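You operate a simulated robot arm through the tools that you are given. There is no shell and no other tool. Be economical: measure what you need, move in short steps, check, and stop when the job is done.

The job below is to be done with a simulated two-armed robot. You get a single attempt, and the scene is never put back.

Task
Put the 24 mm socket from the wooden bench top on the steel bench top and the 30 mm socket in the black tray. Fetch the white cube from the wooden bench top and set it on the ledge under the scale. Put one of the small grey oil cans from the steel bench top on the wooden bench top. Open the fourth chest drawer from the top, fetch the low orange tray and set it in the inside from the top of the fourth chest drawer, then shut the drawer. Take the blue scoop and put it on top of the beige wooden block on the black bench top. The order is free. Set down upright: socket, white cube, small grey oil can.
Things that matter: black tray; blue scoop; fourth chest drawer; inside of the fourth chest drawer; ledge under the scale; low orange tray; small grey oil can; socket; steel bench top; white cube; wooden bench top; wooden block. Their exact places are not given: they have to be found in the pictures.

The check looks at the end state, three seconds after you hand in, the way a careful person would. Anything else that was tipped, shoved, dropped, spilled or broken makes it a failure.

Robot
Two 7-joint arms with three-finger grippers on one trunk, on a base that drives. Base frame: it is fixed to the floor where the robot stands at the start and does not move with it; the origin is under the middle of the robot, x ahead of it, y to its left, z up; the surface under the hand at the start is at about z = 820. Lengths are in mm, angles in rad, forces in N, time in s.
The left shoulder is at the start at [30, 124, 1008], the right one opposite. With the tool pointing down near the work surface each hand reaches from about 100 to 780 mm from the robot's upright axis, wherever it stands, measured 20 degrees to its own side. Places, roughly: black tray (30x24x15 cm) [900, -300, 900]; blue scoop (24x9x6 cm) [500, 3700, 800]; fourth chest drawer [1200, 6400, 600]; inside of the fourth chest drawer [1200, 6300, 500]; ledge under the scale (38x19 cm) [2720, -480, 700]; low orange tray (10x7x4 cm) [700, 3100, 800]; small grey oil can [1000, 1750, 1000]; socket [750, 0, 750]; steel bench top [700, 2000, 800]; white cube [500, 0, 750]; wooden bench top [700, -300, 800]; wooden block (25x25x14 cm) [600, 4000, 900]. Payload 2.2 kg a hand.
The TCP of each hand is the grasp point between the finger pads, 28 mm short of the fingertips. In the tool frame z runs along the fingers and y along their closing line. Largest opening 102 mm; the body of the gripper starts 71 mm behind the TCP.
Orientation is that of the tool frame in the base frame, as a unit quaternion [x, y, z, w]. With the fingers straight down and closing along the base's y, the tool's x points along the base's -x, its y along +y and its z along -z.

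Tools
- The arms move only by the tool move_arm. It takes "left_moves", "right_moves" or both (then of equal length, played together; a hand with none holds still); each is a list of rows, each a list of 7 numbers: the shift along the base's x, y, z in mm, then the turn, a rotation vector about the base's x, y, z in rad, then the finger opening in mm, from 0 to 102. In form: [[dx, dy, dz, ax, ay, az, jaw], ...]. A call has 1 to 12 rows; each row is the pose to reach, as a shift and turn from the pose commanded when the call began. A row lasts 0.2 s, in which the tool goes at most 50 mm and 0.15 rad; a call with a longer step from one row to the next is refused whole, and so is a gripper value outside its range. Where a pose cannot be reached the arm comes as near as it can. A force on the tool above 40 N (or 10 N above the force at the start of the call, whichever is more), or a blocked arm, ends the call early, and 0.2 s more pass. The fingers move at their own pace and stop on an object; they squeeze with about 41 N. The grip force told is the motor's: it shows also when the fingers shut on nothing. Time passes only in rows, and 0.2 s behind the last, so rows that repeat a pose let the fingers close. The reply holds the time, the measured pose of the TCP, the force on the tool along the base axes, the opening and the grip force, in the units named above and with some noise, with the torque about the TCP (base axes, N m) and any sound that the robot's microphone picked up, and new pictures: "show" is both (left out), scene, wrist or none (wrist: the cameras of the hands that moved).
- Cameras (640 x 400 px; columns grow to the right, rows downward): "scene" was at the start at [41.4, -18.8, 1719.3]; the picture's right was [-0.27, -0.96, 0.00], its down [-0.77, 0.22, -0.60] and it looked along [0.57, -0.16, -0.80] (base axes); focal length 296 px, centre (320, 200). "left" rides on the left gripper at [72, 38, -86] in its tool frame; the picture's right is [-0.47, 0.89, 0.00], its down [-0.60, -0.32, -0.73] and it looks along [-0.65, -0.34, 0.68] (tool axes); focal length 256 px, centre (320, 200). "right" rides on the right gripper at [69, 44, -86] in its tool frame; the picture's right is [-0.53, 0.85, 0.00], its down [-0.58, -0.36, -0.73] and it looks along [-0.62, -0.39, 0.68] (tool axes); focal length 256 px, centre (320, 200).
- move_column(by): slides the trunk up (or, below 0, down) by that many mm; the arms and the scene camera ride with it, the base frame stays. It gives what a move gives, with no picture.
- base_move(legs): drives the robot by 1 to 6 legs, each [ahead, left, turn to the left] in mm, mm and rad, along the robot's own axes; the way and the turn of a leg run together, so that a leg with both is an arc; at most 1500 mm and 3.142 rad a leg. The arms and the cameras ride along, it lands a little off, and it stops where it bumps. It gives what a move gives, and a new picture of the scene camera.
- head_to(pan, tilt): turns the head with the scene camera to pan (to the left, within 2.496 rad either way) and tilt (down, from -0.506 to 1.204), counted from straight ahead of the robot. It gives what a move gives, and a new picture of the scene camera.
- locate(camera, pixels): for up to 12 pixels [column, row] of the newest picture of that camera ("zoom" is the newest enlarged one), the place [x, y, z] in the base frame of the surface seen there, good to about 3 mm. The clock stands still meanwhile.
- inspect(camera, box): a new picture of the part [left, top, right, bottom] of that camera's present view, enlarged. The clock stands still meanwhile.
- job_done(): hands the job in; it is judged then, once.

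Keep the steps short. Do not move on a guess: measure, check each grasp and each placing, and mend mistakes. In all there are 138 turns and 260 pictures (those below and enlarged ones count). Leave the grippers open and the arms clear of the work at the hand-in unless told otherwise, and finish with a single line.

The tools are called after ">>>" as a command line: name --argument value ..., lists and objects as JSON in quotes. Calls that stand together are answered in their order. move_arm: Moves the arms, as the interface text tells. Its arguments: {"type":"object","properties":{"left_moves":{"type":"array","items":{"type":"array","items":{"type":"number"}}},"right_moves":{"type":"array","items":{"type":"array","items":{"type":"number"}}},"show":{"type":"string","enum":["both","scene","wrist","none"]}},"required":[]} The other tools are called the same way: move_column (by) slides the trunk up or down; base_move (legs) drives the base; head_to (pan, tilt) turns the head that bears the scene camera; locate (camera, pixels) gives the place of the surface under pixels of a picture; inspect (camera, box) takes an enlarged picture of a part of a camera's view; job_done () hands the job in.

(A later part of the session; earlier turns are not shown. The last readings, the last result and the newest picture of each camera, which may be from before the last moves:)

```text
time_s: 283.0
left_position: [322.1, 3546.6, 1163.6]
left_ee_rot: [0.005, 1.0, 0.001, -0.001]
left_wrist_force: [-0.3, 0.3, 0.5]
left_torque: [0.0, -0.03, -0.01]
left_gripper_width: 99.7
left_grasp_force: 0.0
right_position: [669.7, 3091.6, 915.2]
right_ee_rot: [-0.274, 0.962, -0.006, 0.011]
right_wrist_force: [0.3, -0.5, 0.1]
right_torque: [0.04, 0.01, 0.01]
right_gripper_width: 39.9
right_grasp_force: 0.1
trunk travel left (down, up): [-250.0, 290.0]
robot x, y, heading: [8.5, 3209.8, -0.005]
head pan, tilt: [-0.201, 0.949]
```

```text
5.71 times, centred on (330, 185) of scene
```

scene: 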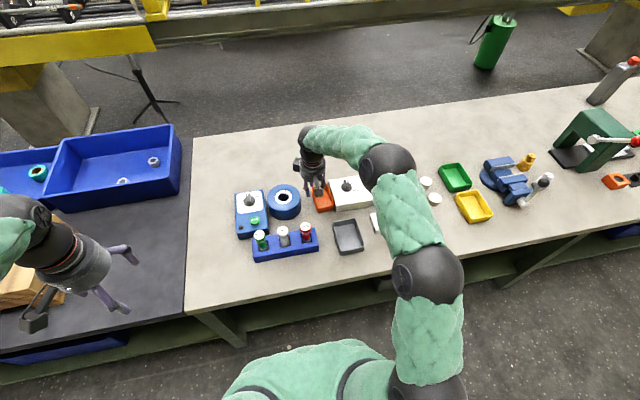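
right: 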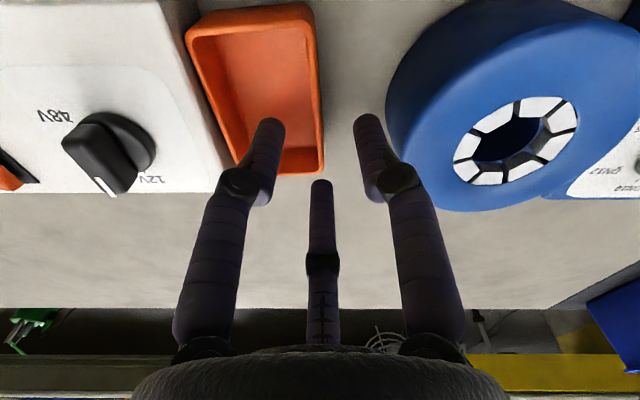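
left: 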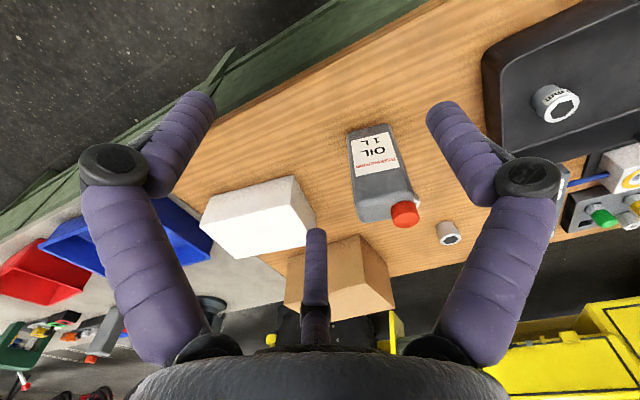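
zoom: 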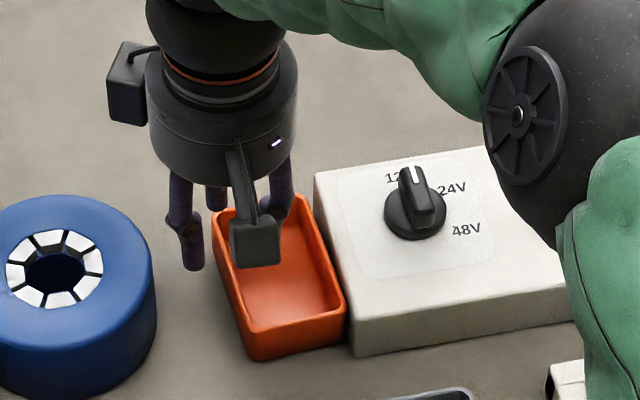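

The hand actually behaves as a three-finger centric gripper (two side fingers and a far thumb — scoop and tray contacts agree). The tray now touches the white box, so first I'll nudge it +y from inside with closed fingers, then grasp it round the outside.

>>> move_arm --right_moves '[[0, -15, 10, 0, 0, 0, 8], [0, -28, 10, 0, 0, 0, 8], [0, -28, 10, 0, 0, 0, 8], [0, -28, -30, 0, 0, 0, 8], [0, -28, -57, 0, 0, 0, 8]]' --show "wrist"

```text
time_s: 284.2
left_position: [322.8, 3547.7, 1163.3]
left_ee_rot: [0.006, 1.0, 0.0, -0.001]
left_wrist_force: [-0.5, 0.2, -0.4]
left_torque: [-0.03, 0.06, 0.01]
left_gripper_width: 100.0
left_grasp_force: 0.2
right_position: [671.6, 3064.6, 861.3]
right_ee_rot: [-0.274, 0.962, -0.006, 0.012]
right_wrist_force: [0.2, -0.2, -0.8]
right_torque: [0.03, 0.02, 0.01]
right_gripper_width: 8.1
right_grasp_force: 0.1
trunk travel left (down, up): [-250.0, 290.0]
robot x, y, heading: [9.0, 3218.3, -0.009]
head pan, tilt: [-0.201, 0.949]
```

right: 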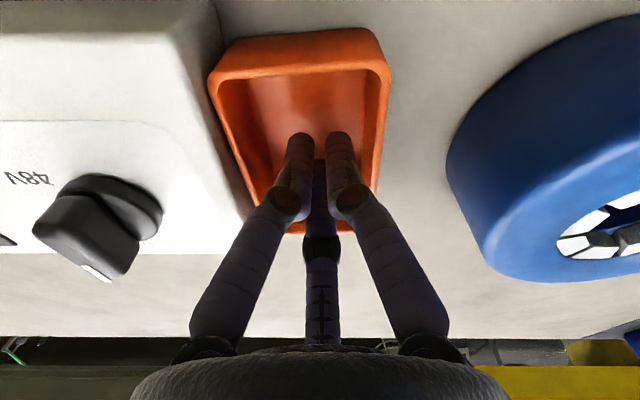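

>>> move_arm --right_moves '[[0, 10, 0, 0, 0, 0, 8], [0, 20, 0, 0, 0, 0, 8], [0, 28, 0, 0, 0, 0, 8], [0, 36, 0, 0, 0, 0, 8]]' --show "wrist"

```text
time_s: 285.2
left_position: [322.3, 3546.1, 1162.7]
left_ee_rot: [0.005, 1.0, 0.0, 0.0]
left_wrist_force: [0.5, -0.3, 0.2]
left_torque: [0.0, 0.02, 0.01]
left_gripper_width: 100.0
left_grasp_force: 0.0
right_position: [671.1, 3101.3, 859.6]
right_ee_rot: [-0.275, 0.961, -0.006, 0.011]
right_wrist_force: [0.8, -0.6, 0.4]
right_torque: [0.03, 0.0, -0.01]
right_gripper_width: 7.6
right_grasp_force: 0.0
trunk travel left (down, up): [-250.0, 290.0]
robot x, y, heading: [7.9, 3213.2, -0.003]
head pan, tilt: [-0.201, 0.949]
```

right: 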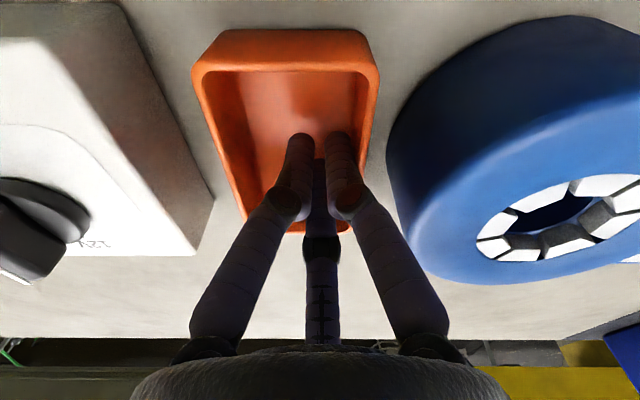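

>>> move_arm --right_moves '[[0, -3, 30, 0, 0, 0, 8], [0, -3, 75, 0, 0, 0, 40], [0, -3, 120, 0, 0, 0, 100], [0, -3, 140, 0, 0, 0, 102]]'

>>> inspect --camera "scene" --box '[270, 150, 370, 220]'

```text
time_s: 286.2
left_position: [322.7, 3547.0, 1162.8]
left_ee_rot: [0.006, 1.0, 0.0, -0.001]
left_wrist_force: [-0.1, 0.7, -0.4]
left_torque: [0.02, -0.02, -0.03]
left_gripper_width: 99.9
left_grasp_force: 0.0
right_position: [670.7, 3096.4, 1000.3]
right_ee_rot: [-0.275, 0.961, -0.006, 0.011]
right_wrist_force: [0.1, 0.8, -0.1]
right_torque: [0.01, -0.01, 0.01]
right_gripper_width: 102.0
right_grasp_force: 0.0
trunk travel left (down, up): [-250.0, 290.0]
robot x, y, heading: [6.7, 3210.3, -0.006]
head pan, tilt: [-0.201, 0.949]
```

scene: 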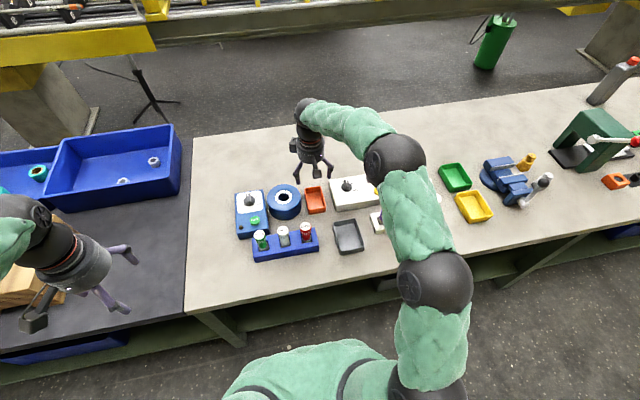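
right: 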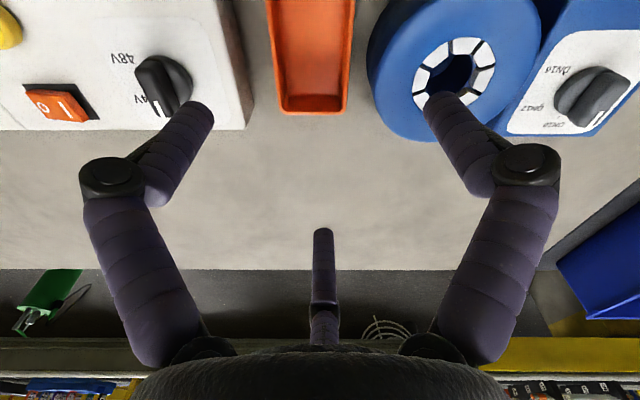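

```text
5.71 times, centred on (320, 185) of scene
```

zoom: 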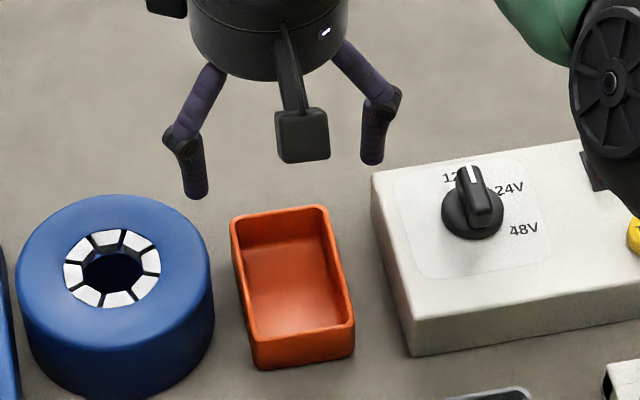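

>>> locate --camera "zoom" --pixels '[[233, 222], [323, 210], [352, 322], [256, 338], [243, 280], [338, 265], [215, 290], [375, 230], [222, 260], [398, 300], [212, 310]]'

```text
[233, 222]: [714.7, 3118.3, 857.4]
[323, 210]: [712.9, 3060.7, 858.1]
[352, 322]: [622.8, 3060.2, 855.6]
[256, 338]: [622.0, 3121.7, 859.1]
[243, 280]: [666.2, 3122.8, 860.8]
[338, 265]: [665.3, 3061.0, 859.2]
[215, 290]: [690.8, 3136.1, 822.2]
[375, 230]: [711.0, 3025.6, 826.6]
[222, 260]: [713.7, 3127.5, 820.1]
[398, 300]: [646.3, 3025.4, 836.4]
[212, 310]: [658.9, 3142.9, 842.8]
```

Tray: y 3060–3122, x 621–715, centre (668,3091). Turn the hand −1.557 so the thumb goes on the box side (−y) and the two side fingers on the wheel side, TCP at (668,3102).

>>> move_arm --right_moves '[[0, 0, 0, 0, 0, -0.14, 102], [0, 1, 0, 0, 0, -0.28, 102], [0, 1, 0, 0, 0, -0.42, 102], [0, 2, 0, 0, 0, -0.56, 102], [0, 2, 0, 0, 0, -0.7, 102], [-1, 3, 0, 0, 0, -0.84, 102], [-1, 3, 0, 0, 0, -0.98, 102], [-2, 4, 0, 0, 0, -1.12, 102], [-2, 4, 0, 0, 0, -1.26, 102], [-3, 5, 0, 0, 0, -1.4, 102], [-3, 5, 0, 0, 0, -1.53, 102], [-3, 5, -30, 0, 0, -1.557, 102]]'

>>> inspect --camera "scene" --box '[260, 140, 380, 220]'

```text
time_s: 288.8
left_position: [323.0, 3546.0, 1163.3]
left_ee_rot: [0.005, 1.0, 0.0, -0.001]
left_wrist_force: [-0.8, -0.9, -0.1]
left_torque: [0.02, 0.06, 0.0]
left_gripper_width: 100.0
left_grasp_force: 0.0
right_position: [668.4, 3102.2, 966.9]
right_ee_rot: [0.48, 0.877, -0.011, 0.004]
right_wrist_force: [0.3, -0.1, 0.2]
right_torque: [0.0, 0.03, 0.01]
right_gripper_width: 101.8
right_grasp_force: 0.1
trunk travel left (down, up): [-250.0, 290.0]
robot x, y, heading: [10.3, 3213.8, -0.006]
head pan, tilt: [-0.201, 0.949]
```

scene: 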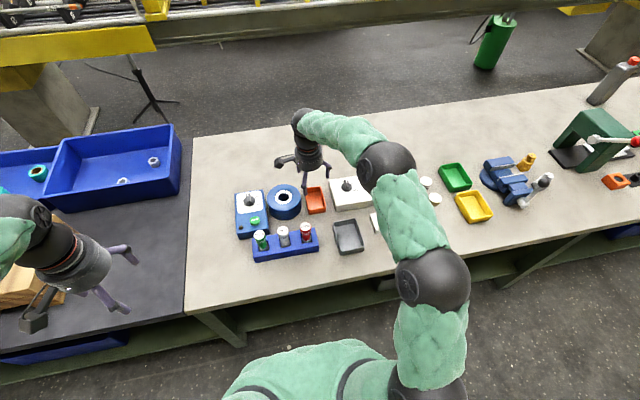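
right: 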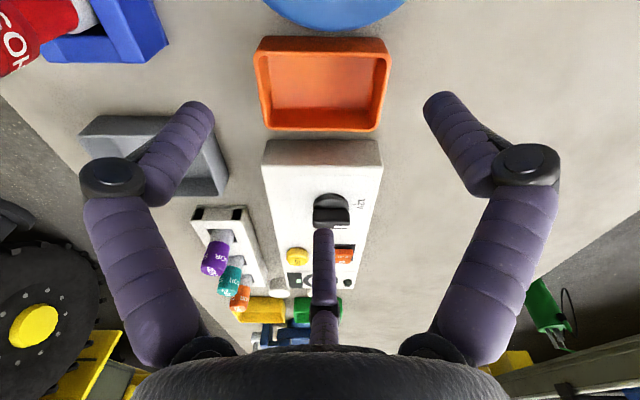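

```text
5.00 times, centred on (320, 180) of scene
```

zoom: 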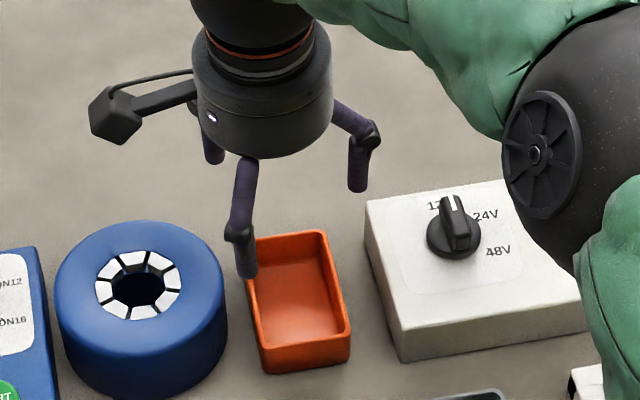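

Geometry is now right: two fingers on the wheel side, thumb on the box side. Descend partway and check.

>>> move_arm --right_moves '[[0, 0, -35, 0, 0, 0, 102], [0, 0, -65, 0, 0, 0, 102]]' --show "wrist"

>>> inspect --camera "scene" --box '[270, 150, 370, 220]'

```text
time_s: 289.4
left_position: [322.3, 3547.3, 1162.4]
left_ee_rot: [0.005, 1.0, 0.0, 0.0]
left_wrist_force: [0.6, 0.0, -0.4]
left_torque: [0.03, 0.0, -0.01]
left_gripper_width: 100.2
left_grasp_force: 0.1
right_position: [668.1, 3099.8, 902.1]
right_ee_rot: [0.48, 0.877, -0.012, 0.004]
right_wrist_force: [0.0, -0.8, 0.1]
right_torque: [0.02, 0.01, 0.02]
right_gripper_width: 101.9
right_grasp_force: 0.1
trunk travel left (down, up): [-250.0, 290.0]
robot x, y, heading: [9.3, 3211.8, -0.007]
head pan, tilt: [-0.201, 0.949]
```

right: 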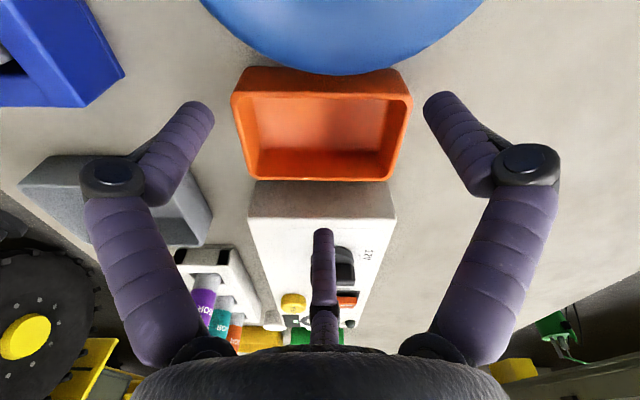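

```text
5.71 times, centred on (320, 185) of scene
```

zoom: 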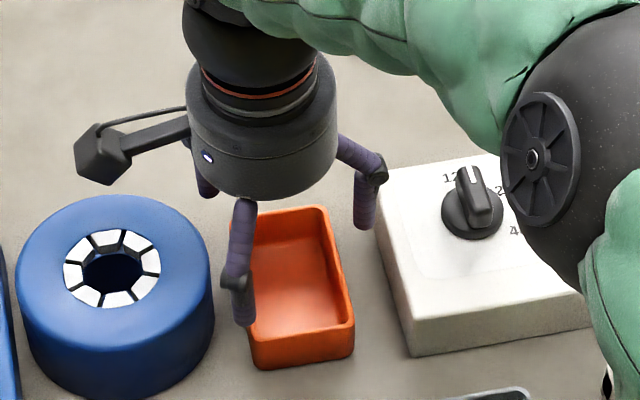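

>>> locate --camera "zoom" --pixels '[[243, 318], [240, 290], [366, 222], [205, 185], [236, 312], [249, 312]]'

>>> locate --camera "right" --pixels '[[200, 110], [437, 105], [190, 130], [323, 240], [448, 125], [322, 260]]'

```text
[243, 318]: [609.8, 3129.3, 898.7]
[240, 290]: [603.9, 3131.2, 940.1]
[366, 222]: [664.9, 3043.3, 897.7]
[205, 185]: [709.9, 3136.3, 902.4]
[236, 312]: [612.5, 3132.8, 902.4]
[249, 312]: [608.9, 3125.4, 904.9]
```

```text
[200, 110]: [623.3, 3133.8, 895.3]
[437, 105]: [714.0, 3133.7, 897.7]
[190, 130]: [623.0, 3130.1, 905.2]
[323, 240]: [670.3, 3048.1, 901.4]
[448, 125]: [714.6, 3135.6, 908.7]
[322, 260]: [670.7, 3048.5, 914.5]
```

Fingers measured: A≈(616,3130), B≈(720,3133), thumb≈(668,3046) — all outside the tray. Shift +2 in y and descend to 857.

>>> move_arm --right_moves '[[0, 2, -15, 0, 0, 0, 102], [0, 2, -30, 0, 0, 0, 102], [0, 2, -45, 0, 0, 0, 102]]' --show "wrist"

```text
time_s: 290.2
left_position: [323.1, 3545.9, 1164.2]
left_ee_rot: [0.005, 1.0, 0.0, -0.001]
left_wrist_force: [-0.2, -0.3, -0.5]
left_torque: [-0.01, 0.06, -0.01]
left_gripper_width: 100.1
left_grasp_force: 0.1
right_position: [668.3, 3104.2, 857.5]
right_ee_rot: [0.479, 0.878, -0.013, 0.003]
right_wrist_force: [0.9, -0.2, -0.2]
right_torque: [-0.01, 0.05, -0.02]
right_gripper_width: 102.1
right_grasp_force: 0.0
trunk travel left (down, up): [-250.0, 290.0]
robot x, y, heading: [6.0, 3213.4, -0.001]
head pan, tilt: [-0.201, 0.949]
```

right: 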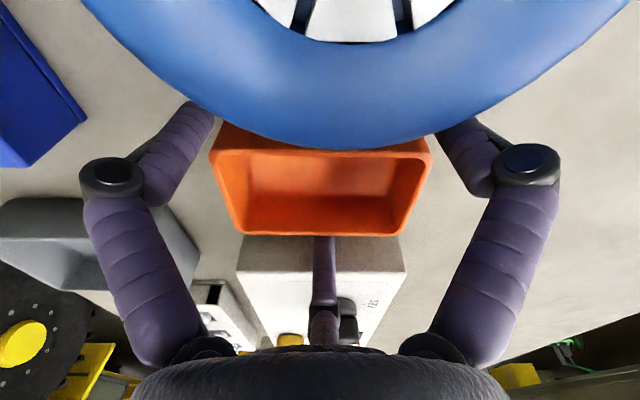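

No contact force; fingers surround the tray. Close.

>>> move_arm --right_moves '[[0, 0, 0, 0, 0, 0, 90], [0, 0, 0, 0, 0, 0, 80], [0, 0, 0, 0, 0, 0, 70], [0, 0, 0, 0, 0, 0, 60], [0, 0, 0, 0, 0, 0, 60]]' --show "wrist"

```text
time_s: 291.4
left_position: [321.7, 3547.7, 1163.6]
left_ee_rot: [0.005, 1.0, 0.0, -0.001]
left_wrist_force: [0.2, 0.9, -0.1]
left_torque: [0.0, 0.03, 0.01]
left_gripper_width: 100.1
left_grasp_force: 0.0
right_position: [667.8, 3104.7, 860.3]
right_ee_rot: [0.48, 0.877, -0.012, 0.003]
right_wrist_force: [-0.3, -0.3, 5.9]
right_torque: [0.09, 0.08, -0.01]
right_gripper_width: 89.6
right_grasp_force: 41.0
trunk travel left (down, up): [-250.0, 290.0]
robot x, y, heading: [8.2, 3218.8, -0.003]
head pan, tilt: [-0.201, 0.949]
```

right: 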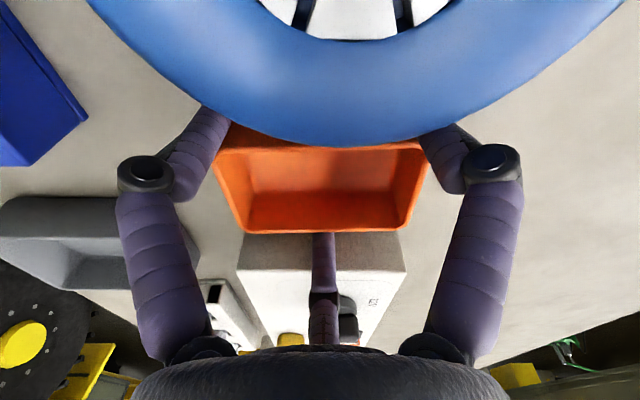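

Gripped at 89.6 (matches the tray's width). Lift.

>>> move_arm --right_moves '[[0, 0, 15, 0, 0, 0, 60], [0, 0, 40, 0, 0, 0, 60], [0, 0, 80, 0, 0, 0, 60], [0, 0, 125, 0, 0, 0, 60], [0, 0, 170, 0, 0, 0, 60]]'

>>> inspect --camera "scene" --box '[220, 120, 400, 250]'

```text
time_s: 292.6
left_position: [321.6, 3547.0, 1164.1]
left_ee_rot: [0.005, 1.0, 0.0, 0.0]
left_wrist_force: [-0.5, 0.0, 0.2]
left_torque: [0.0, 0.0, 0.0]
left_gripper_width: 100.2
left_grasp_force: 0.1
right_position: [667.6, 3104.7, 1030.7]
right_ee_rot: [0.48, 0.877, -0.013, 0.003]
right_wrist_force: [-1.2, -0.6, -1.7]
right_torque: [0.02, 0.0, -0.01]
right_gripper_width: 89.7
right_grasp_force: 41.4
trunk travel left (down, up): [-250.0, 290.0]
robot x, y, heading: [8.1, 3213.5, -0.005]
head pan, tilt: [-0.201, 0.949]
```

scene: 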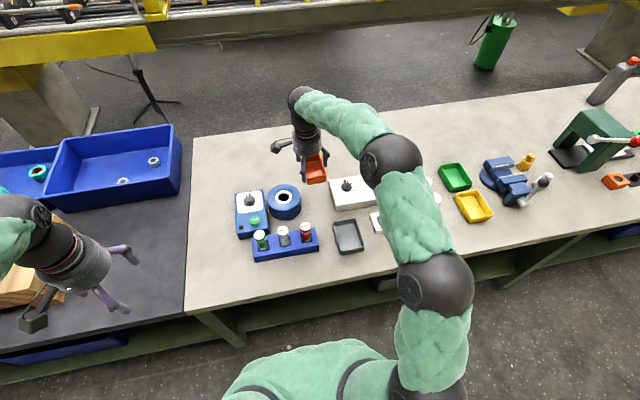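
right: 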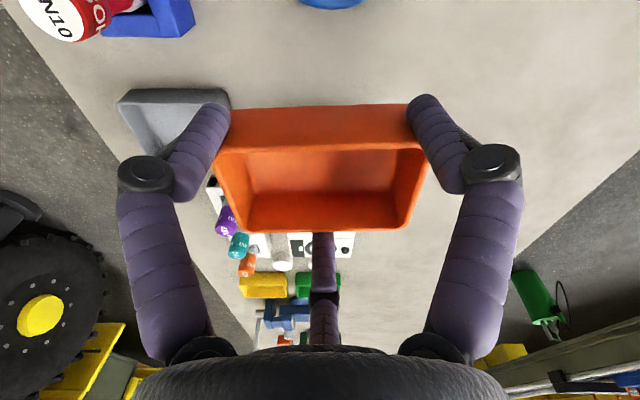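

```text
3.08 times, centred on (310, 185) of scene
```

zoom: 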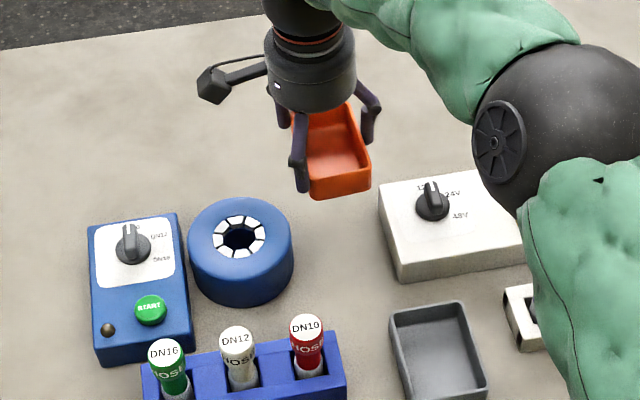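

Held level. Retract for driving.

>>> move_arm --right_moves '[[-35, -5, 30, 0, 0, 0, 60], [-75, -10, 55, 0, 0, 0, 60], [-120, -15, 75, 0, 0, 0, 60], [-165, -20, 90, 0, 0, 0, 60], [-210, -25, 105, 0, 0, 0, 60], [-255, -30, 115, 0, 0, 0, 60], [-300, -35, 120, 0, 0, 0, 60], [-335, -45, 120, 0, 0, 0, 60]]' --show "none"

>>> base_move --legs '[[-360, 0, 0], [0, 1400, 0], [0, 1400, 0], [0, 1400, 0]]'

```text
time_s: 294.4
left_position: [321.8, 3546.3, 1163.2]
left_ee_rot: [0.004, 1.0, 0.0, 0.0]
left_wrist_force: [-1.0, 0.4, -0.3]
left_torque: [0.03, 0.0, -0.03]
left_gripper_width: 99.9
left_grasp_force: 0.0
right_position: [333.3, 3058.0, 1153.8]
right_ee_rot: [0.479, 0.878, -0.011, 0.004]
right_wrist_force: [0.4, -0.3, -1.2]
right_torque: [-0.02, -0.03, 0.0]
right_gripper_width: 89.7
right_grasp_force: 41.3
trunk travel left (down, up): [-250.0, 290.0]
robot x, y, heading: [8.6, 3215.2, 0.002]
head pan, tilt: [-0.201, 0.949]
```

```text
time_s: 316.4
left_position: [69.7, 7738.3, 1162.5]
left_ee_rot: [0.023, 1.0, 0.0, -0.001]
left_wrist_force: [0.3, 0.6, 0.0]
left_torque: [-0.02, 0.02, -0.01]
left_gripper_width: 99.8
left_grasp_force: 0.0
right_position: [61.3, 7247.7, 1152.6]
right_ee_rot: [0.496, 0.868, -0.011, 0.003]
right_wrist_force: [-0.5, -0.3, -1.0]
right_torque: [-0.02, 0.02, 0.01]
right_gripper_width: 89.7
right_grasp_force: 40.9
trunk travel left (down, up): [-250.0, 290.0]
robot x, y, heading: [-254.7, 7412.6, -0.044]
head pan, tilt: [-0.201, 0.949]
```

scene: 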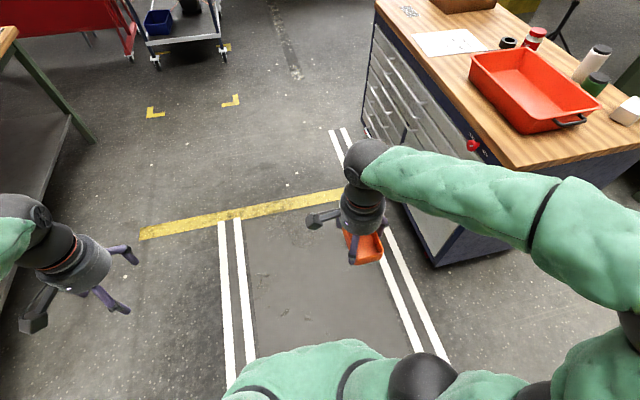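

The drawers face +y. Look at them.

>>> head_to --pan -0.5 --tilt 0.6

>>> locate --camera "scene" --pixels '[[320, 30], [300, 60], [340, 150], [345, 110], [380, 120], [330, 85], [310, 110], [320, 130], [280, 80], [180, 40]]'

>>> inspect --camera "scene" --box '[230, 0, 470, 200]'

```text
time_s: 317.2
left_position: [69.9, 7737.9, 1164.2]
left_ee_rot: [0.024, 1.0, 0.0, -0.001]
left_wrist_force: [-0.6, -0.3, -0.4]
left_torque: [0.02, -0.01, 0.02]
left_gripper_width: 99.9
left_grasp_force: 0.0
right_position: [62.8, 7248.6, 1153.6]
right_ee_rot: [0.496, 0.868, -0.011, 0.003]
right_wrist_force: [-0.3, -0.2, -1.8]
right_torque: [0.02, 0.03, -0.01]
right_gripper_width: 89.8
right_grasp_force: 40.9
trunk travel left (down, up): [-250.0, 290.0]
robot x, y, heading: [-255.7, 7415.7, -0.043]
head pan, tilt: [-0.499, 0.6]
```

scene: 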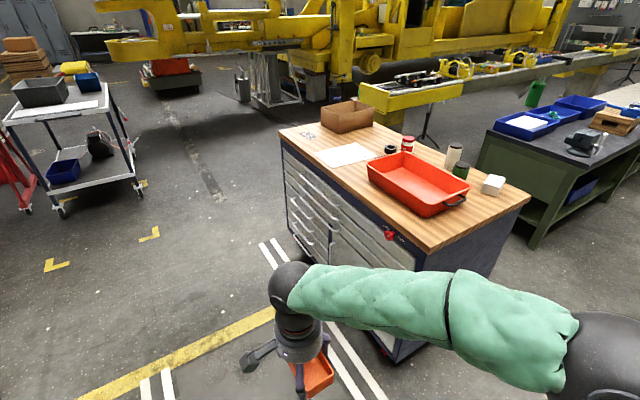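

```text
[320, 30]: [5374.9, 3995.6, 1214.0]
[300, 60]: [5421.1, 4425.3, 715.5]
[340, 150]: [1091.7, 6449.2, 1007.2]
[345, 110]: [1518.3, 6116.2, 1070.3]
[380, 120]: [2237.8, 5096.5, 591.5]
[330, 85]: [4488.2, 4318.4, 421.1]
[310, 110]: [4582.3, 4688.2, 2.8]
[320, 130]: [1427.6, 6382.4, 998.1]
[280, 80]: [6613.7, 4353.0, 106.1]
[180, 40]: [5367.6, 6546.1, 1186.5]
```

```text
2.00 times, centred on (350, 100) of scene
```

zoom: 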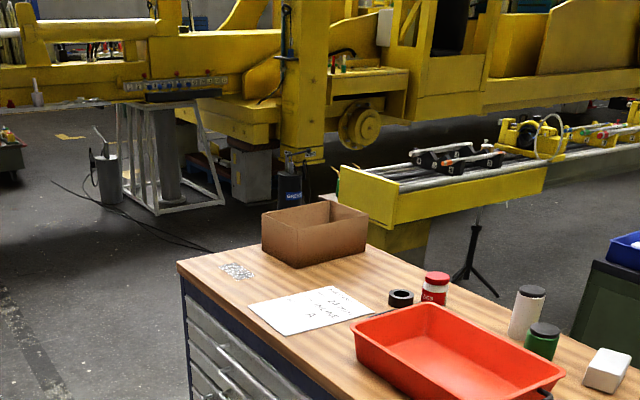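

>>> base_move --legs '[[0, 0, -1.527], [0, 1450, 0]]'

>>> head_to --pan 0.0 --tilt 0.8

```text
time_s: 328.2
left_position: [1533.0, 7121.0, 1162.7]
left_ee_rot: [0.702, 0.712, 0.001, -0.001]
left_wrist_force: [-0.3, -0.5, 0.2]
left_torque: [0.01, 0.04, 0.01]
left_gripper_width: 100.1
left_grasp_force: 0.0
right_position: [1046.5, 7098.1, 1153.0]
right_ee_rot: [0.956, 0.292, -0.01, -0.006]
right_wrist_force: [-0.1, -0.6, -0.7]
right_torque: [0.0, -0.04, 0.01]
right_gripper_width: 89.9
right_grasp_force: 41.0
trunk travel left (down, up): [-250.0, 290.0]
robot x, y, heading: [1195.0, 7429.3, -1.546]
head pan, tilt: [-0.499, 0.6]
```

scene: 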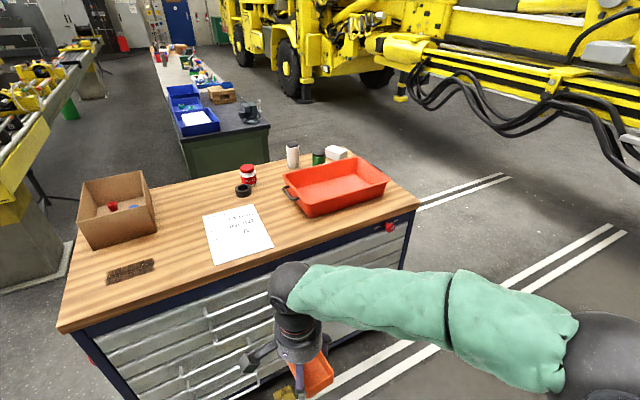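

```text
time_s: 329.1
left_position: [1533.1, 7120.3, 1162.8]
left_ee_rot: [0.702, 0.713, 0.0, -0.001]
left_wrist_force: [-0.1, -0.5, 0.2]
left_torque: [0.04, 0.0, 0.02]
left_gripper_width: 99.9
left_grasp_force: 0.0
right_position: [1046.1, 7097.7, 1153.8]
right_ee_rot: [0.956, 0.292, -0.012, -0.005]
right_wrist_force: [-0.2, 0.8, -0.8]
right_torque: [-0.01, -0.07, 0.0]
right_gripper_width: 89.6
right_grasp_force: 40.8
trunk travel left (down, up): [-250.0, 290.0]
robot x, y, heading: [1194.8, 7425.9, -1.555]
head pan, tilt: [0.0, 0.799]
```

scene: 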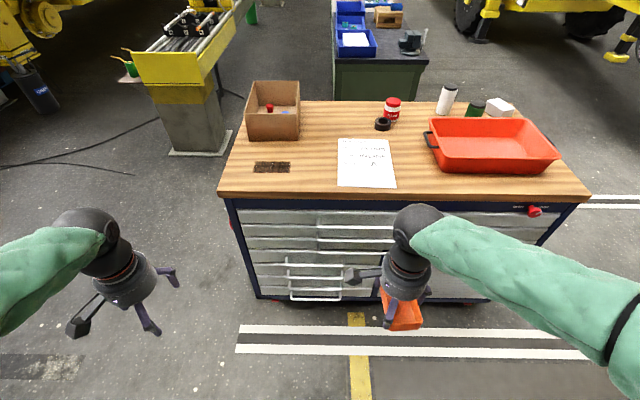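

>>> inspect --camera "scene" --box '[220, 180, 420, 310]'

>>> locate --camera "scene" --pixels '[[300, 222], [345, 223], [300, 236], [345, 236], [318, 248], [318, 260], [318, 275], [318, 290], [318, 298], [245, 216], [262, 298], [430, 300]]'

```text
3.08 times, centred on (320, 245) of scene
```

zoom: 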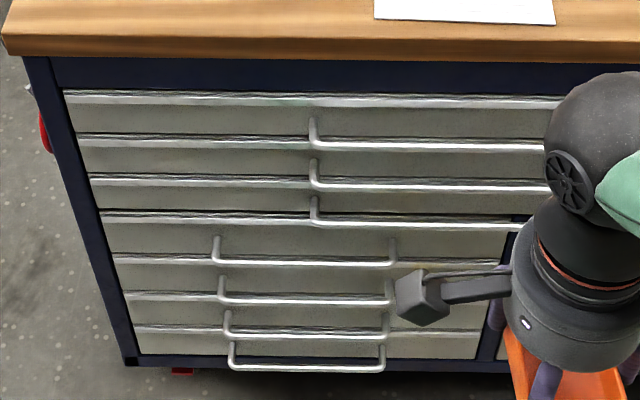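

```text
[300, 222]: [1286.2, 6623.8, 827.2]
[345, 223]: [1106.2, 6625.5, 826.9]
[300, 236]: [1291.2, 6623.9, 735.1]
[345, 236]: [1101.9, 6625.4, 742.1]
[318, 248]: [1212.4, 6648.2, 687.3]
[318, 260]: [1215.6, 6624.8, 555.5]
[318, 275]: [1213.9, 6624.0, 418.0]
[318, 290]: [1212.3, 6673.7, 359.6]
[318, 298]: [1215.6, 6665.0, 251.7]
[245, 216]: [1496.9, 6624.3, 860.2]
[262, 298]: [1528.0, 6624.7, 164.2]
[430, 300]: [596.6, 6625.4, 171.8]
```

>>> locate --camera "zoom" --pixels '[[305, 262], [250, 261], [360, 263], [214, 245], [393, 248], [305, 225], [260, 218], [305, 300], [305, 240], [305, 275], [115, 235], [505, 245]]'

>>> inspect --camera "scene" --box '[270, 240, 350, 300]'

```text
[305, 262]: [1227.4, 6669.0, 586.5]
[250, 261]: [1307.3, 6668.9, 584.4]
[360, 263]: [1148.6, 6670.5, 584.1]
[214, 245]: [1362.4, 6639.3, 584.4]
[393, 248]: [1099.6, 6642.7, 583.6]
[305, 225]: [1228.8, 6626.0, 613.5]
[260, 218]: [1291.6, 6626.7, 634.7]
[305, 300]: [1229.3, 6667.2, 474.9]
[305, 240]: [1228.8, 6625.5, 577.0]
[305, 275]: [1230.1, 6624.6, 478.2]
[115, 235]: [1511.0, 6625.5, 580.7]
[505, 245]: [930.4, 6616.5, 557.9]
```

```text
6.67 times, centred on (310, 270) of scene
```

zoom: 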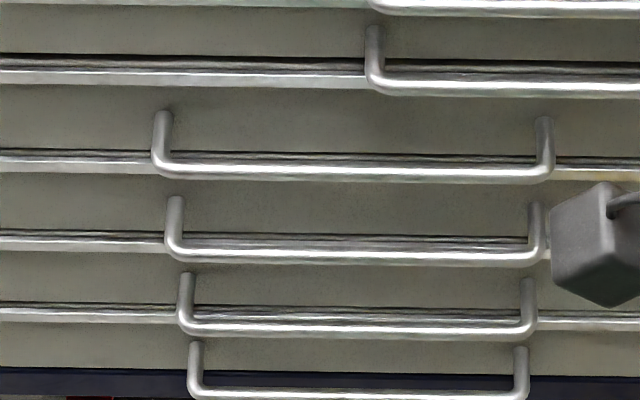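

Seven drawers; the fourth's handle bar is at y≈6665, z≈585, x 1100–1362 (panel at y 6625). I'll pull it with the free left hand held horizontally, gripping the bar. First lower the trunk 250 and yaw the left hand +0.486 (thumb straight ahead).

>>> move_column --by -245

>>> move_arm --left_moves '[[-25, 0, 0, 0, 0, 0.13, 60], [-50, 0, 0, 0, 0, 0.26, 60], [-75, 0, 0, 0, 0, 0.39, 60], [-100, 0, 0, 0, 0, 0.486, 60]]' --show "none"

>>> move_arm --left_moves '[[-20, -5, -10, -0.14, 0, 0, 60], [-40, -10, -20, -0.28, 0, 0, 60], [-60, -15, -35, -0.42, 0, 0, 60], [-80, -20, -50, -0.56, 0, 0, 60], [-100, -30, -70, -0.7, 0, 0, 60], [-120, -40, -90, -0.84, 0, 0, 60], [-140, -50, -115, -0.98, 0, 0, 60], [-150, -60, -140, -1.12, 0, 0, 60], [-160, -70, -165, -1.26, 0, 0, 60], [-170, -80, -190, -1.4, 0, 0, 60], [-180, -90, -215, -1.54, 0, 0, 60]]'

```text
time_s: 331.7
left_position: [1533.8, 7121.5, 918.3]
left_ee_rot: [0.702, 0.712, 0.001, -0.002]
left_wrist_force: [-0.7, -0.2, -0.5]
left_torque: [-0.01, 0.01, 0.01]
left_gripper_width: 100.0
left_grasp_force: 0.1
right_position: [1045.5, 7098.0, 908.7]
right_ee_rot: [0.956, 0.292, -0.011, -0.006]
right_wrist_force: [-0.4, 0.1, -0.7]
right_torque: [-0.01, 0.02, -0.03]
right_gripper_width: 89.7
right_grasp_force: 41.4
trunk travel left (down, up): [-5.0, 535.0]
robot x, y, heading: [1193.1, 7428.6, -1.557]
head pan, tilt: [0.0, 0.799]
```

```text
time_s: 332.7
left_position: [1433.8, 7121.3, 918.5]
left_ee_rot: [0.509, 0.861, 0.0, -0.001]
left_wrist_force: [0.1, 0.2, 0.4]
left_torque: [0.0, -0.01, -0.01]
left_gripper_width: 60.4
left_grasp_force: 0.0
right_position: [1046.8, 7097.1, 909.0]
right_ee_rot: [0.956, 0.292, -0.011, -0.006]
right_wrist_force: [0.2, 0.3, -1.4]
right_torque: [0.02, -0.02, 0.0]
right_gripper_width: 89.7
right_grasp_force: 41.0
trunk travel left (down, up): [-5.0, 535.0]
robot x, y, heading: [1194.0, 7425.8, -1.554]
head pan, tilt: [0.0, 0.799]
```

```text
time_s: 335.1
left_position: [1257.0, 7043.4, 856.7]
left_ee_rot: [0.382, 0.639, -0.573, 0.344]
left_wrist_force: [0.3, 0.2, -0.8]
left_torque: [0.0, -0.02, 0.0]
left_gripper_width: 60.1
left_grasp_force: 0.0
left hand out of reach, approached as far as the arm can: row 9, 10, 11
right_position: [1046.0, 7097.3, 909.0]
right_ee_rot: [0.956, 0.292, -0.011, -0.006]
right_wrist_force: [0.5, -0.1, -1.5]
right_torque: [0.0, 0.0, -0.01]
right_gripper_width: 89.7
right_grasp_force: 40.7
trunk travel left (down, up): [-5.0, 535.0]
robot x, y, heading: [1192.6, 7426.0, -1.555]
head pan, tilt: [0.0, 0.799]
```

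scene: 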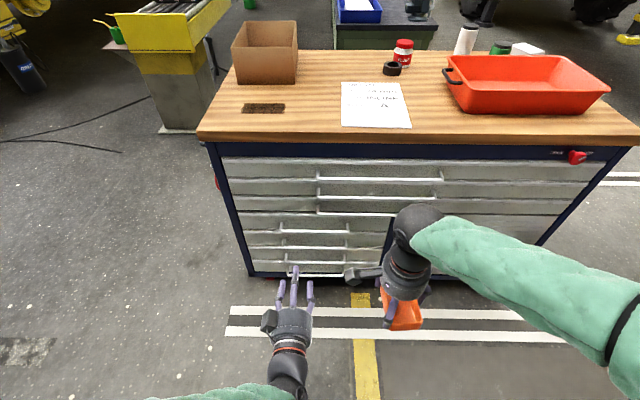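
left: 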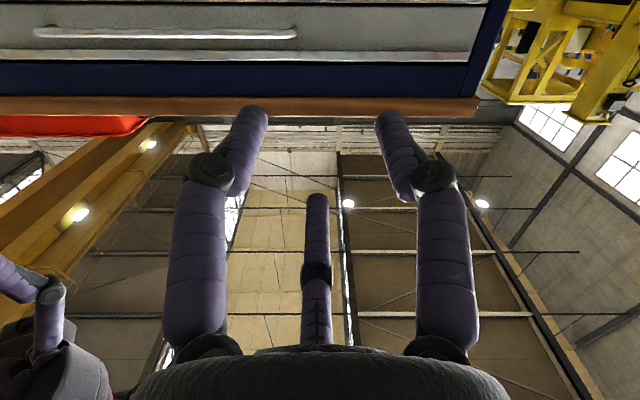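

The hand now points at the cabinet (−y). Advance and lower toward the handle's front.

>>> move_arm --left_moves '[[-2, -45, -10, 0, 0, 0, 60], [-4, -90, -25, 0, 0, 0, 60], [-6, -135, -45, 0, 0, 0, 60], [-8, -175, -70, 0, 0, 0, 60], [-10, -210, -100, 0, 0, 0, 60], [-12, -240, -135, 0, 0, 0, 60], [-12, -260, -175, 0, 0, 0, 60], [-12, -270, -215, 0, 0, 0, 60], [-12, -270, -255, 0, 0, 0, 60]]' --show "scene"

```text
time_s: 337.1
left_position: [1217.2, 6735.5, 607.8]
left_ee_rot: [0.419, 0.635, -0.531, 0.373]
left_wrist_force: [-1.1, -2.2, -2.2]
left_torque: [-0.22, -0.02, 0.11]
left_gripper_width: 60.0
left_grasp_force: 0.0
left hand out of reach, approached as far as the arm can: row 1, 2, 3, 4, 5, 6, 7, 8, 9
right_position: [1045.6, 7096.7, 908.0]
right_ee_rot: [0.956, 0.292, -0.011, -0.007]
right_wrist_force: [0.5, -0.4, 0.2]
right_torque: [0.02, 0.03, -0.04]
right_gripper_width: 89.5
right_grasp_force: 41.1
trunk travel left (down, up): [-5.0, 535.0]
robot x, y, heading: [1197.6, 7425.8, -1.555]
head pan, tilt: [0.0, 0.799]
```

scene: 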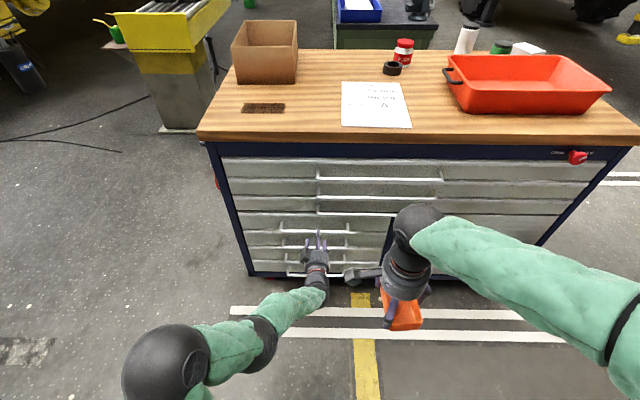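

>>> inspect --camera "scene" --box '[270, 215, 370, 290]'

>>> inspect --camera "left" --box '[0, 0, 640, 400]'

```text
5.33 times, centred on (320, 252) of scene
```

zoom: 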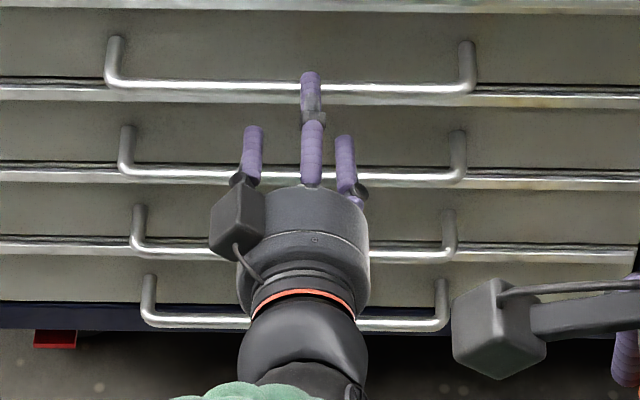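

```text
1.00 times, centred on (320, 200) of left (not enlarged: the box is as wide or as high as the picture)
```

zoom: 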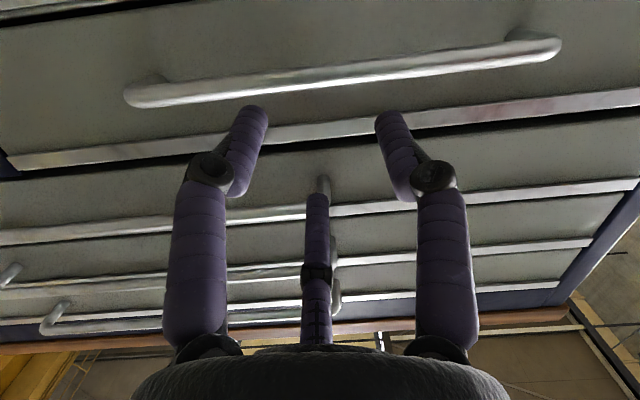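

>>> locate --camera "left" --pixels '[[250, 88], [340, 75], [430, 65], [320, 79], [255, 115], [385, 122], [317, 200], [320, 110]]'

```text
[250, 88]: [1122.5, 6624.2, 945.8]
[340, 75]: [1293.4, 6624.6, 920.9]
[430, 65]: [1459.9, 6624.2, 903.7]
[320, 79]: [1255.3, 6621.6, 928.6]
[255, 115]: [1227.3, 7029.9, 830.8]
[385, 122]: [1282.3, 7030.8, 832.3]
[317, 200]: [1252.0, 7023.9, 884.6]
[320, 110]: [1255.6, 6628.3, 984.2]
```

>>> locate --camera "zoom" --pixels '[[250, 88], [340, 76], [430, 65], [320, 79], [255, 115], [385, 122], [317, 200], [320, 100]]'

```text
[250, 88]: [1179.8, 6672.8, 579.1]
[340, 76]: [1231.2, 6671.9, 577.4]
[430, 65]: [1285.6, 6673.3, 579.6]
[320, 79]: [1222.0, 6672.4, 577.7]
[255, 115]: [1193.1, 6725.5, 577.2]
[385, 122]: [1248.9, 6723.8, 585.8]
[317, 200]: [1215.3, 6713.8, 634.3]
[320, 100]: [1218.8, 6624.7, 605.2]
```

Bar centre ≈ (y 6666, z 582). The arm reported unreachable rows, so I test what the commanded base is with a small move.

>>> move_arm --left_moves '[[0, 20, 0, 0, 0, 0, 60], [0, 20, 0, 0, 0, 0, 60]]' --show "none"

```text
time_s: 337.7
left_position: [1215.8, 6744.4, 611.8]
left_ee_rot: [0.417, 0.629, -0.534, 0.382]
left_wrist_force: [0.0, 0.0, -0.2]
left_torque: [0.0, -0.01, -0.01]
left_gripper_width: 60.0
left_grasp_force: 0.1
left hand out of reach, approached as far as the arm can: row 1, 2
right_position: [1045.7, 7097.2, 908.0]
right_ee_rot: [0.956, 0.293, -0.011, -0.006]
right_wrist_force: [0.1, 0.9, -1.3]
right_torque: [0.01, 0.01, 0.0]
right_gripper_width: 89.7
right_grasp_force: 40.8
trunk travel left (down, up): [-5.0, 535.0]
robot x, y, heading: [1194.2, 7426.3, -1.554]
head pan, tilt: [0.0, 0.799]
```

>>> move_arm --left_moves '[[0, 0, 40, 0, 0, 0, 60], [0, 0, 80, 0, 0, 0, 60], [0, 0, 120, 0, 0, 0, 60], [0, 0, 130, 0, 0, 0, 60]]' --show "none"

```text
time_s: 338.7
left_position: [1214.8, 6744.0, 741.6]
left_ee_rot: [0.415, 0.63, -0.537, 0.377]
left_wrist_force: [0.7, 0.2, -0.4]
left_torque: [0.01, 0.01, -0.01]
left_gripper_width: 60.1
left_grasp_force: 0.2
right_position: [1045.9, 7097.8, 908.5]
right_ee_rot: [0.956, 0.292, -0.012, -0.005]
right_wrist_force: [-0.7, -0.6, -0.9]
right_torque: [0.02, -0.03, 0.0]
right_gripper_width: 89.8
right_grasp_force: 40.5
trunk travel left (down, up): [-5.0, 535.0]
robot x, y, heading: [1191.5, 7429.7, -1.555]
head pan, tilt: [0.0, 0.799]
```

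The base is the measured pose, so z≈600 with a near-horizontal hand is at the arm's limit. Tilt the hand 0.35 more downward and try again in front of the bar.

>>> move_arm --left_moves '[[5, 5, -15, 0.12, 0, 0, 50], [10, 10, -40, 0.24, 0, 0, 50], [15, 12, -75, 0.35, 0, 0, 50], [18, 12, -110, 0.35, 0, 0, 50], [20, 12, -140, 0.35, 0, 0, 50], [20, 10, -155, 0.35, 0, 0, 50]]' --show "wrist"

```text
time_s: 340.1
left_position: [1236.7, 6752.5, 585.7]
left_ee_rot: [0.473, 0.715, -0.419, 0.3]
left_wrist_force: [0.4, 0.2, 0.6]
left_torque: [0.02, -0.03, -0.01]
left_gripper_width: 49.8
left_grasp_force: 0.1
right_position: [1046.0, 7097.0, 909.2]
right_ee_rot: [0.956, 0.292, -0.011, -0.006]
right_wrist_force: [0.4, -0.2, -1.5]
right_torque: [0.0, 0.0, 0.0]
right_gripper_width: 90.0
right_grasp_force: 40.9
trunk travel left (down, up): [-5.0, 535.0]
robot x, y, heading: [1193.7, 7425.0, -1.554]
head pan, tilt: [0.0, 0.799]
```

left: 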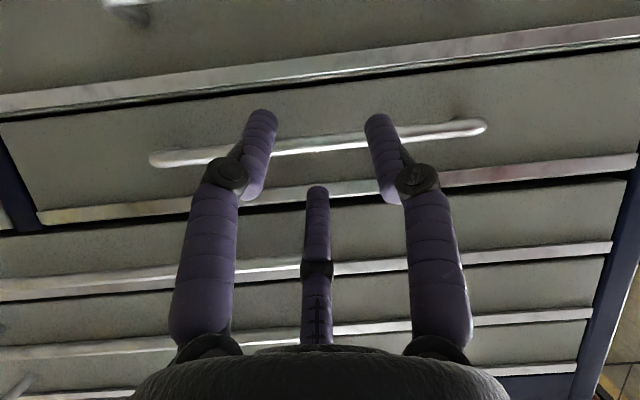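

Reachable. Now approach along the tool axis so the bar slides between thumb and fingers: target TCP (1237,6675,587).

>>> move_arm --left_moves '[[0, 0, 38, 0, 0, 0, 52], [0, -15, 34, 0, 0, 0, 52], [0, -40, 21, 0, 0, 0, 52], [0, -60, 11, 0, 0, 0, 52], [0, -77, 2, 0, 0, 0, 52]]' --show "wrist"

>>> inspect --camera "scene" --box '[270, 215, 370, 290]'

```text
time_s: 341.2
left_position: [1238.6, 6685.7, 588.9]
left_ee_rot: [0.471, 0.718, -0.414, 0.302]
left_wrist_force: [3.0, 2.8, -1.8]
left_torque: [-0.19, 0.15, -0.2]
left_gripper_width: 67.1
left_grasp_force: 7.2
right_position: [1046.6, 7099.2, 908.3]
right_ee_rot: [0.956, 0.294, -0.012, -0.006]
right_wrist_force: [0.7, 0.4, -1.0]
right_torque: [-0.03, 0.0, -0.02]
right_gripper_width: 89.6
right_grasp_force: 41.4
trunk travel left (down, up): [-5.0, 535.0]
robot x, y, heading: [1195.8, 7427.9, -1.552]
head pan, tilt: [0.0, 0.799]
stopped in row 5 (left hand): the force on the tool passed its limit at 48 N (the readings are from after the stop); the commanded pose is now the measured one
```

left: 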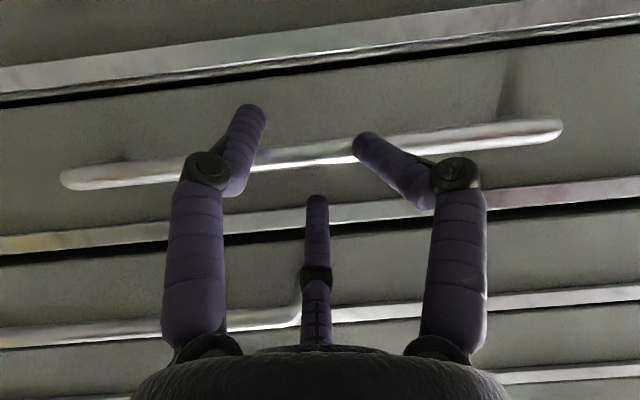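

```text
5.33 times, centred on (320, 252) of scene
```

zoom: 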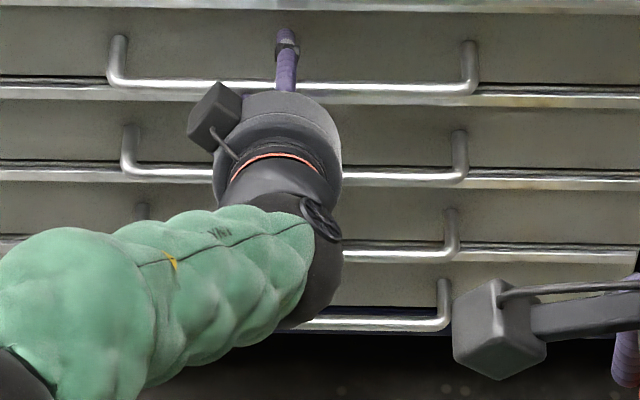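

The +x finger struck the bar: the hand is rolled ~0.1 rad and slightly high. Back out, correct roll and height, open to 60, and advance again.

>>> move_arm --left_moves '[[0, 20, 11, 0, 0, 0, 60], [0, 38, 18, 0, 0.05, 0, 60], [0, 38, 14, 0, 0.107, 0, 60], [0, 33, 12, 0, 0.107, 0, 60], [0, 20, 5, 0, 0.107, 0, 60], [0, 6, -2, 0, 0.107, 0, 60], [0, -7, -8.5, 0, 0.107, 0, 60]]' --show "wrist"

```text
time_s: 342.8
left_position: [1238.1, 6676.9, 581.6]
left_ee_rot: [0.45, 0.731, -0.44, 0.263]
left_wrist_force: [0.1, 0.0, 0.8]
left_torque: [0.0, 0.0, 0.02]
left_gripper_width: 59.9
left_grasp_force: 0.1
right_position: [1045.3, 7099.1, 907.8]
right_ee_rot: [0.956, 0.293, -0.011, -0.005]
right_wrist_force: [-0.2, -0.1, -0.5]
right_torque: [0.0, 0.02, 0.03]
right_gripper_width: 89.7
right_grasp_force: 40.7
trunk travel left (down, up): [-5.0, 535.0]
robot x, y, heading: [1197.6, 7429.7, -1.553]
head pan, tilt: [0.0, 0.799]
```

left: 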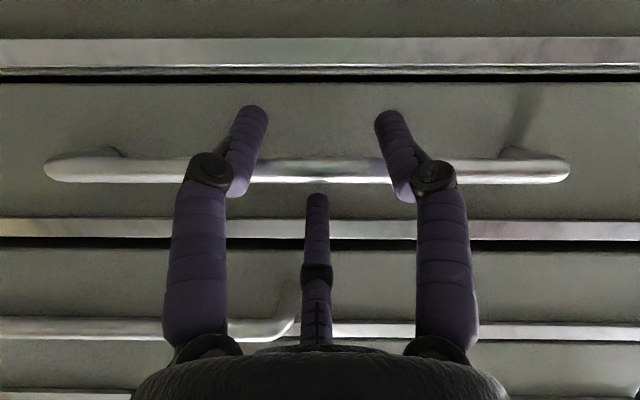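

Now the bar lies between thumb and fingers, no force. Close on it.

>>> move_arm --left_moves '[[0, 0, 0, 0, 0, 0, 45], [0, 0, 0, 0, 0, 0, 30], [0, 0, 0, 0, 0, 0, 10], [0, 0, 0, 0, 0, 0, 5], [0, 0, 0, 0, 0, 0, 5]]' --show "wrist"

```text
time_s: 344.0
left_position: [1240.5, 6679.7, 577.8]
left_ee_rot: [0.449, 0.734, -0.439, 0.26]
left_wrist_force: [10.1, 8.9, -11.4]
left_torque: [0.15, 0.65, 0.77]
left_gripper_width: 21.5
left_grasp_force: 45.3
right_position: [1046.7, 7098.5, 908.1]
right_ee_rot: [0.956, 0.293, -0.011, -0.006]
right_wrist_force: [0.0, 0.5, -1.5]
right_torque: [0.03, -0.01, 0.01]
right_gripper_width: 89.7
right_grasp_force: 40.8
trunk travel left (down, up): [-5.0, 535.0]
robot x, y, heading: [1192.6, 7428.1, -1.548]
head pan, tilt: [0.0, 0.799]
```

left: 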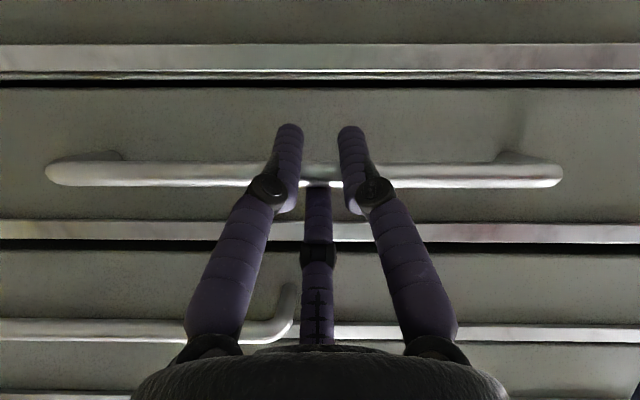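

Bar is gripped (21.5 mm). Pull the drawer by driving back 150 mm first.

>>> base_move --legs '[[-150, 0, 0]]'

```text
time_s: 345.4
left_position: [1240.2, 6811.3, 579.2]
left_ee_rot: [0.448, 0.734, -0.439, 0.26]
left_wrist_force: [-0.1, 2.2, 1.8]
left_torque: [-0.01, 0.9, 0.11]
left_gripper_width: 21.0
left_grasp_force: 45.0
right_position: [1044.3, 7232.6, 909.0]
right_ee_rot: [0.956, 0.292, -0.011, -0.007]
right_wrist_force: [-0.1, -1.3, -1.4]
right_torque: [0.0, -0.05, 0.0]
right_gripper_width: 89.8
right_grasp_force: 41.0
trunk travel left (down, up): [-5.0, 535.0]
robot x, y, heading: [1187.1, 7562.0, -1.555]
head pan, tilt: [0.0, 0.799]
stopped in leg 1: the force on the tool passed its limit at 41 N (the readings are from after the stop); the commanded pose is now the measured one
```

scene: 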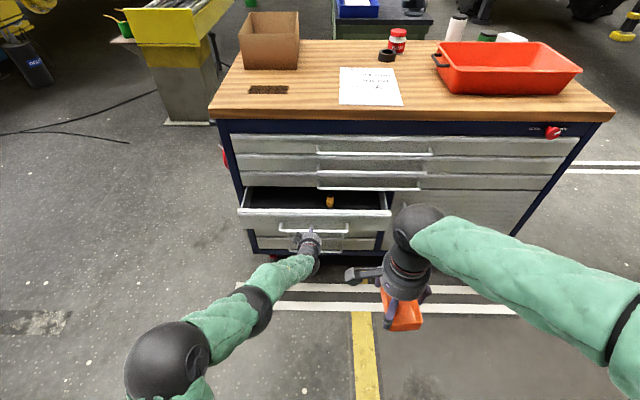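

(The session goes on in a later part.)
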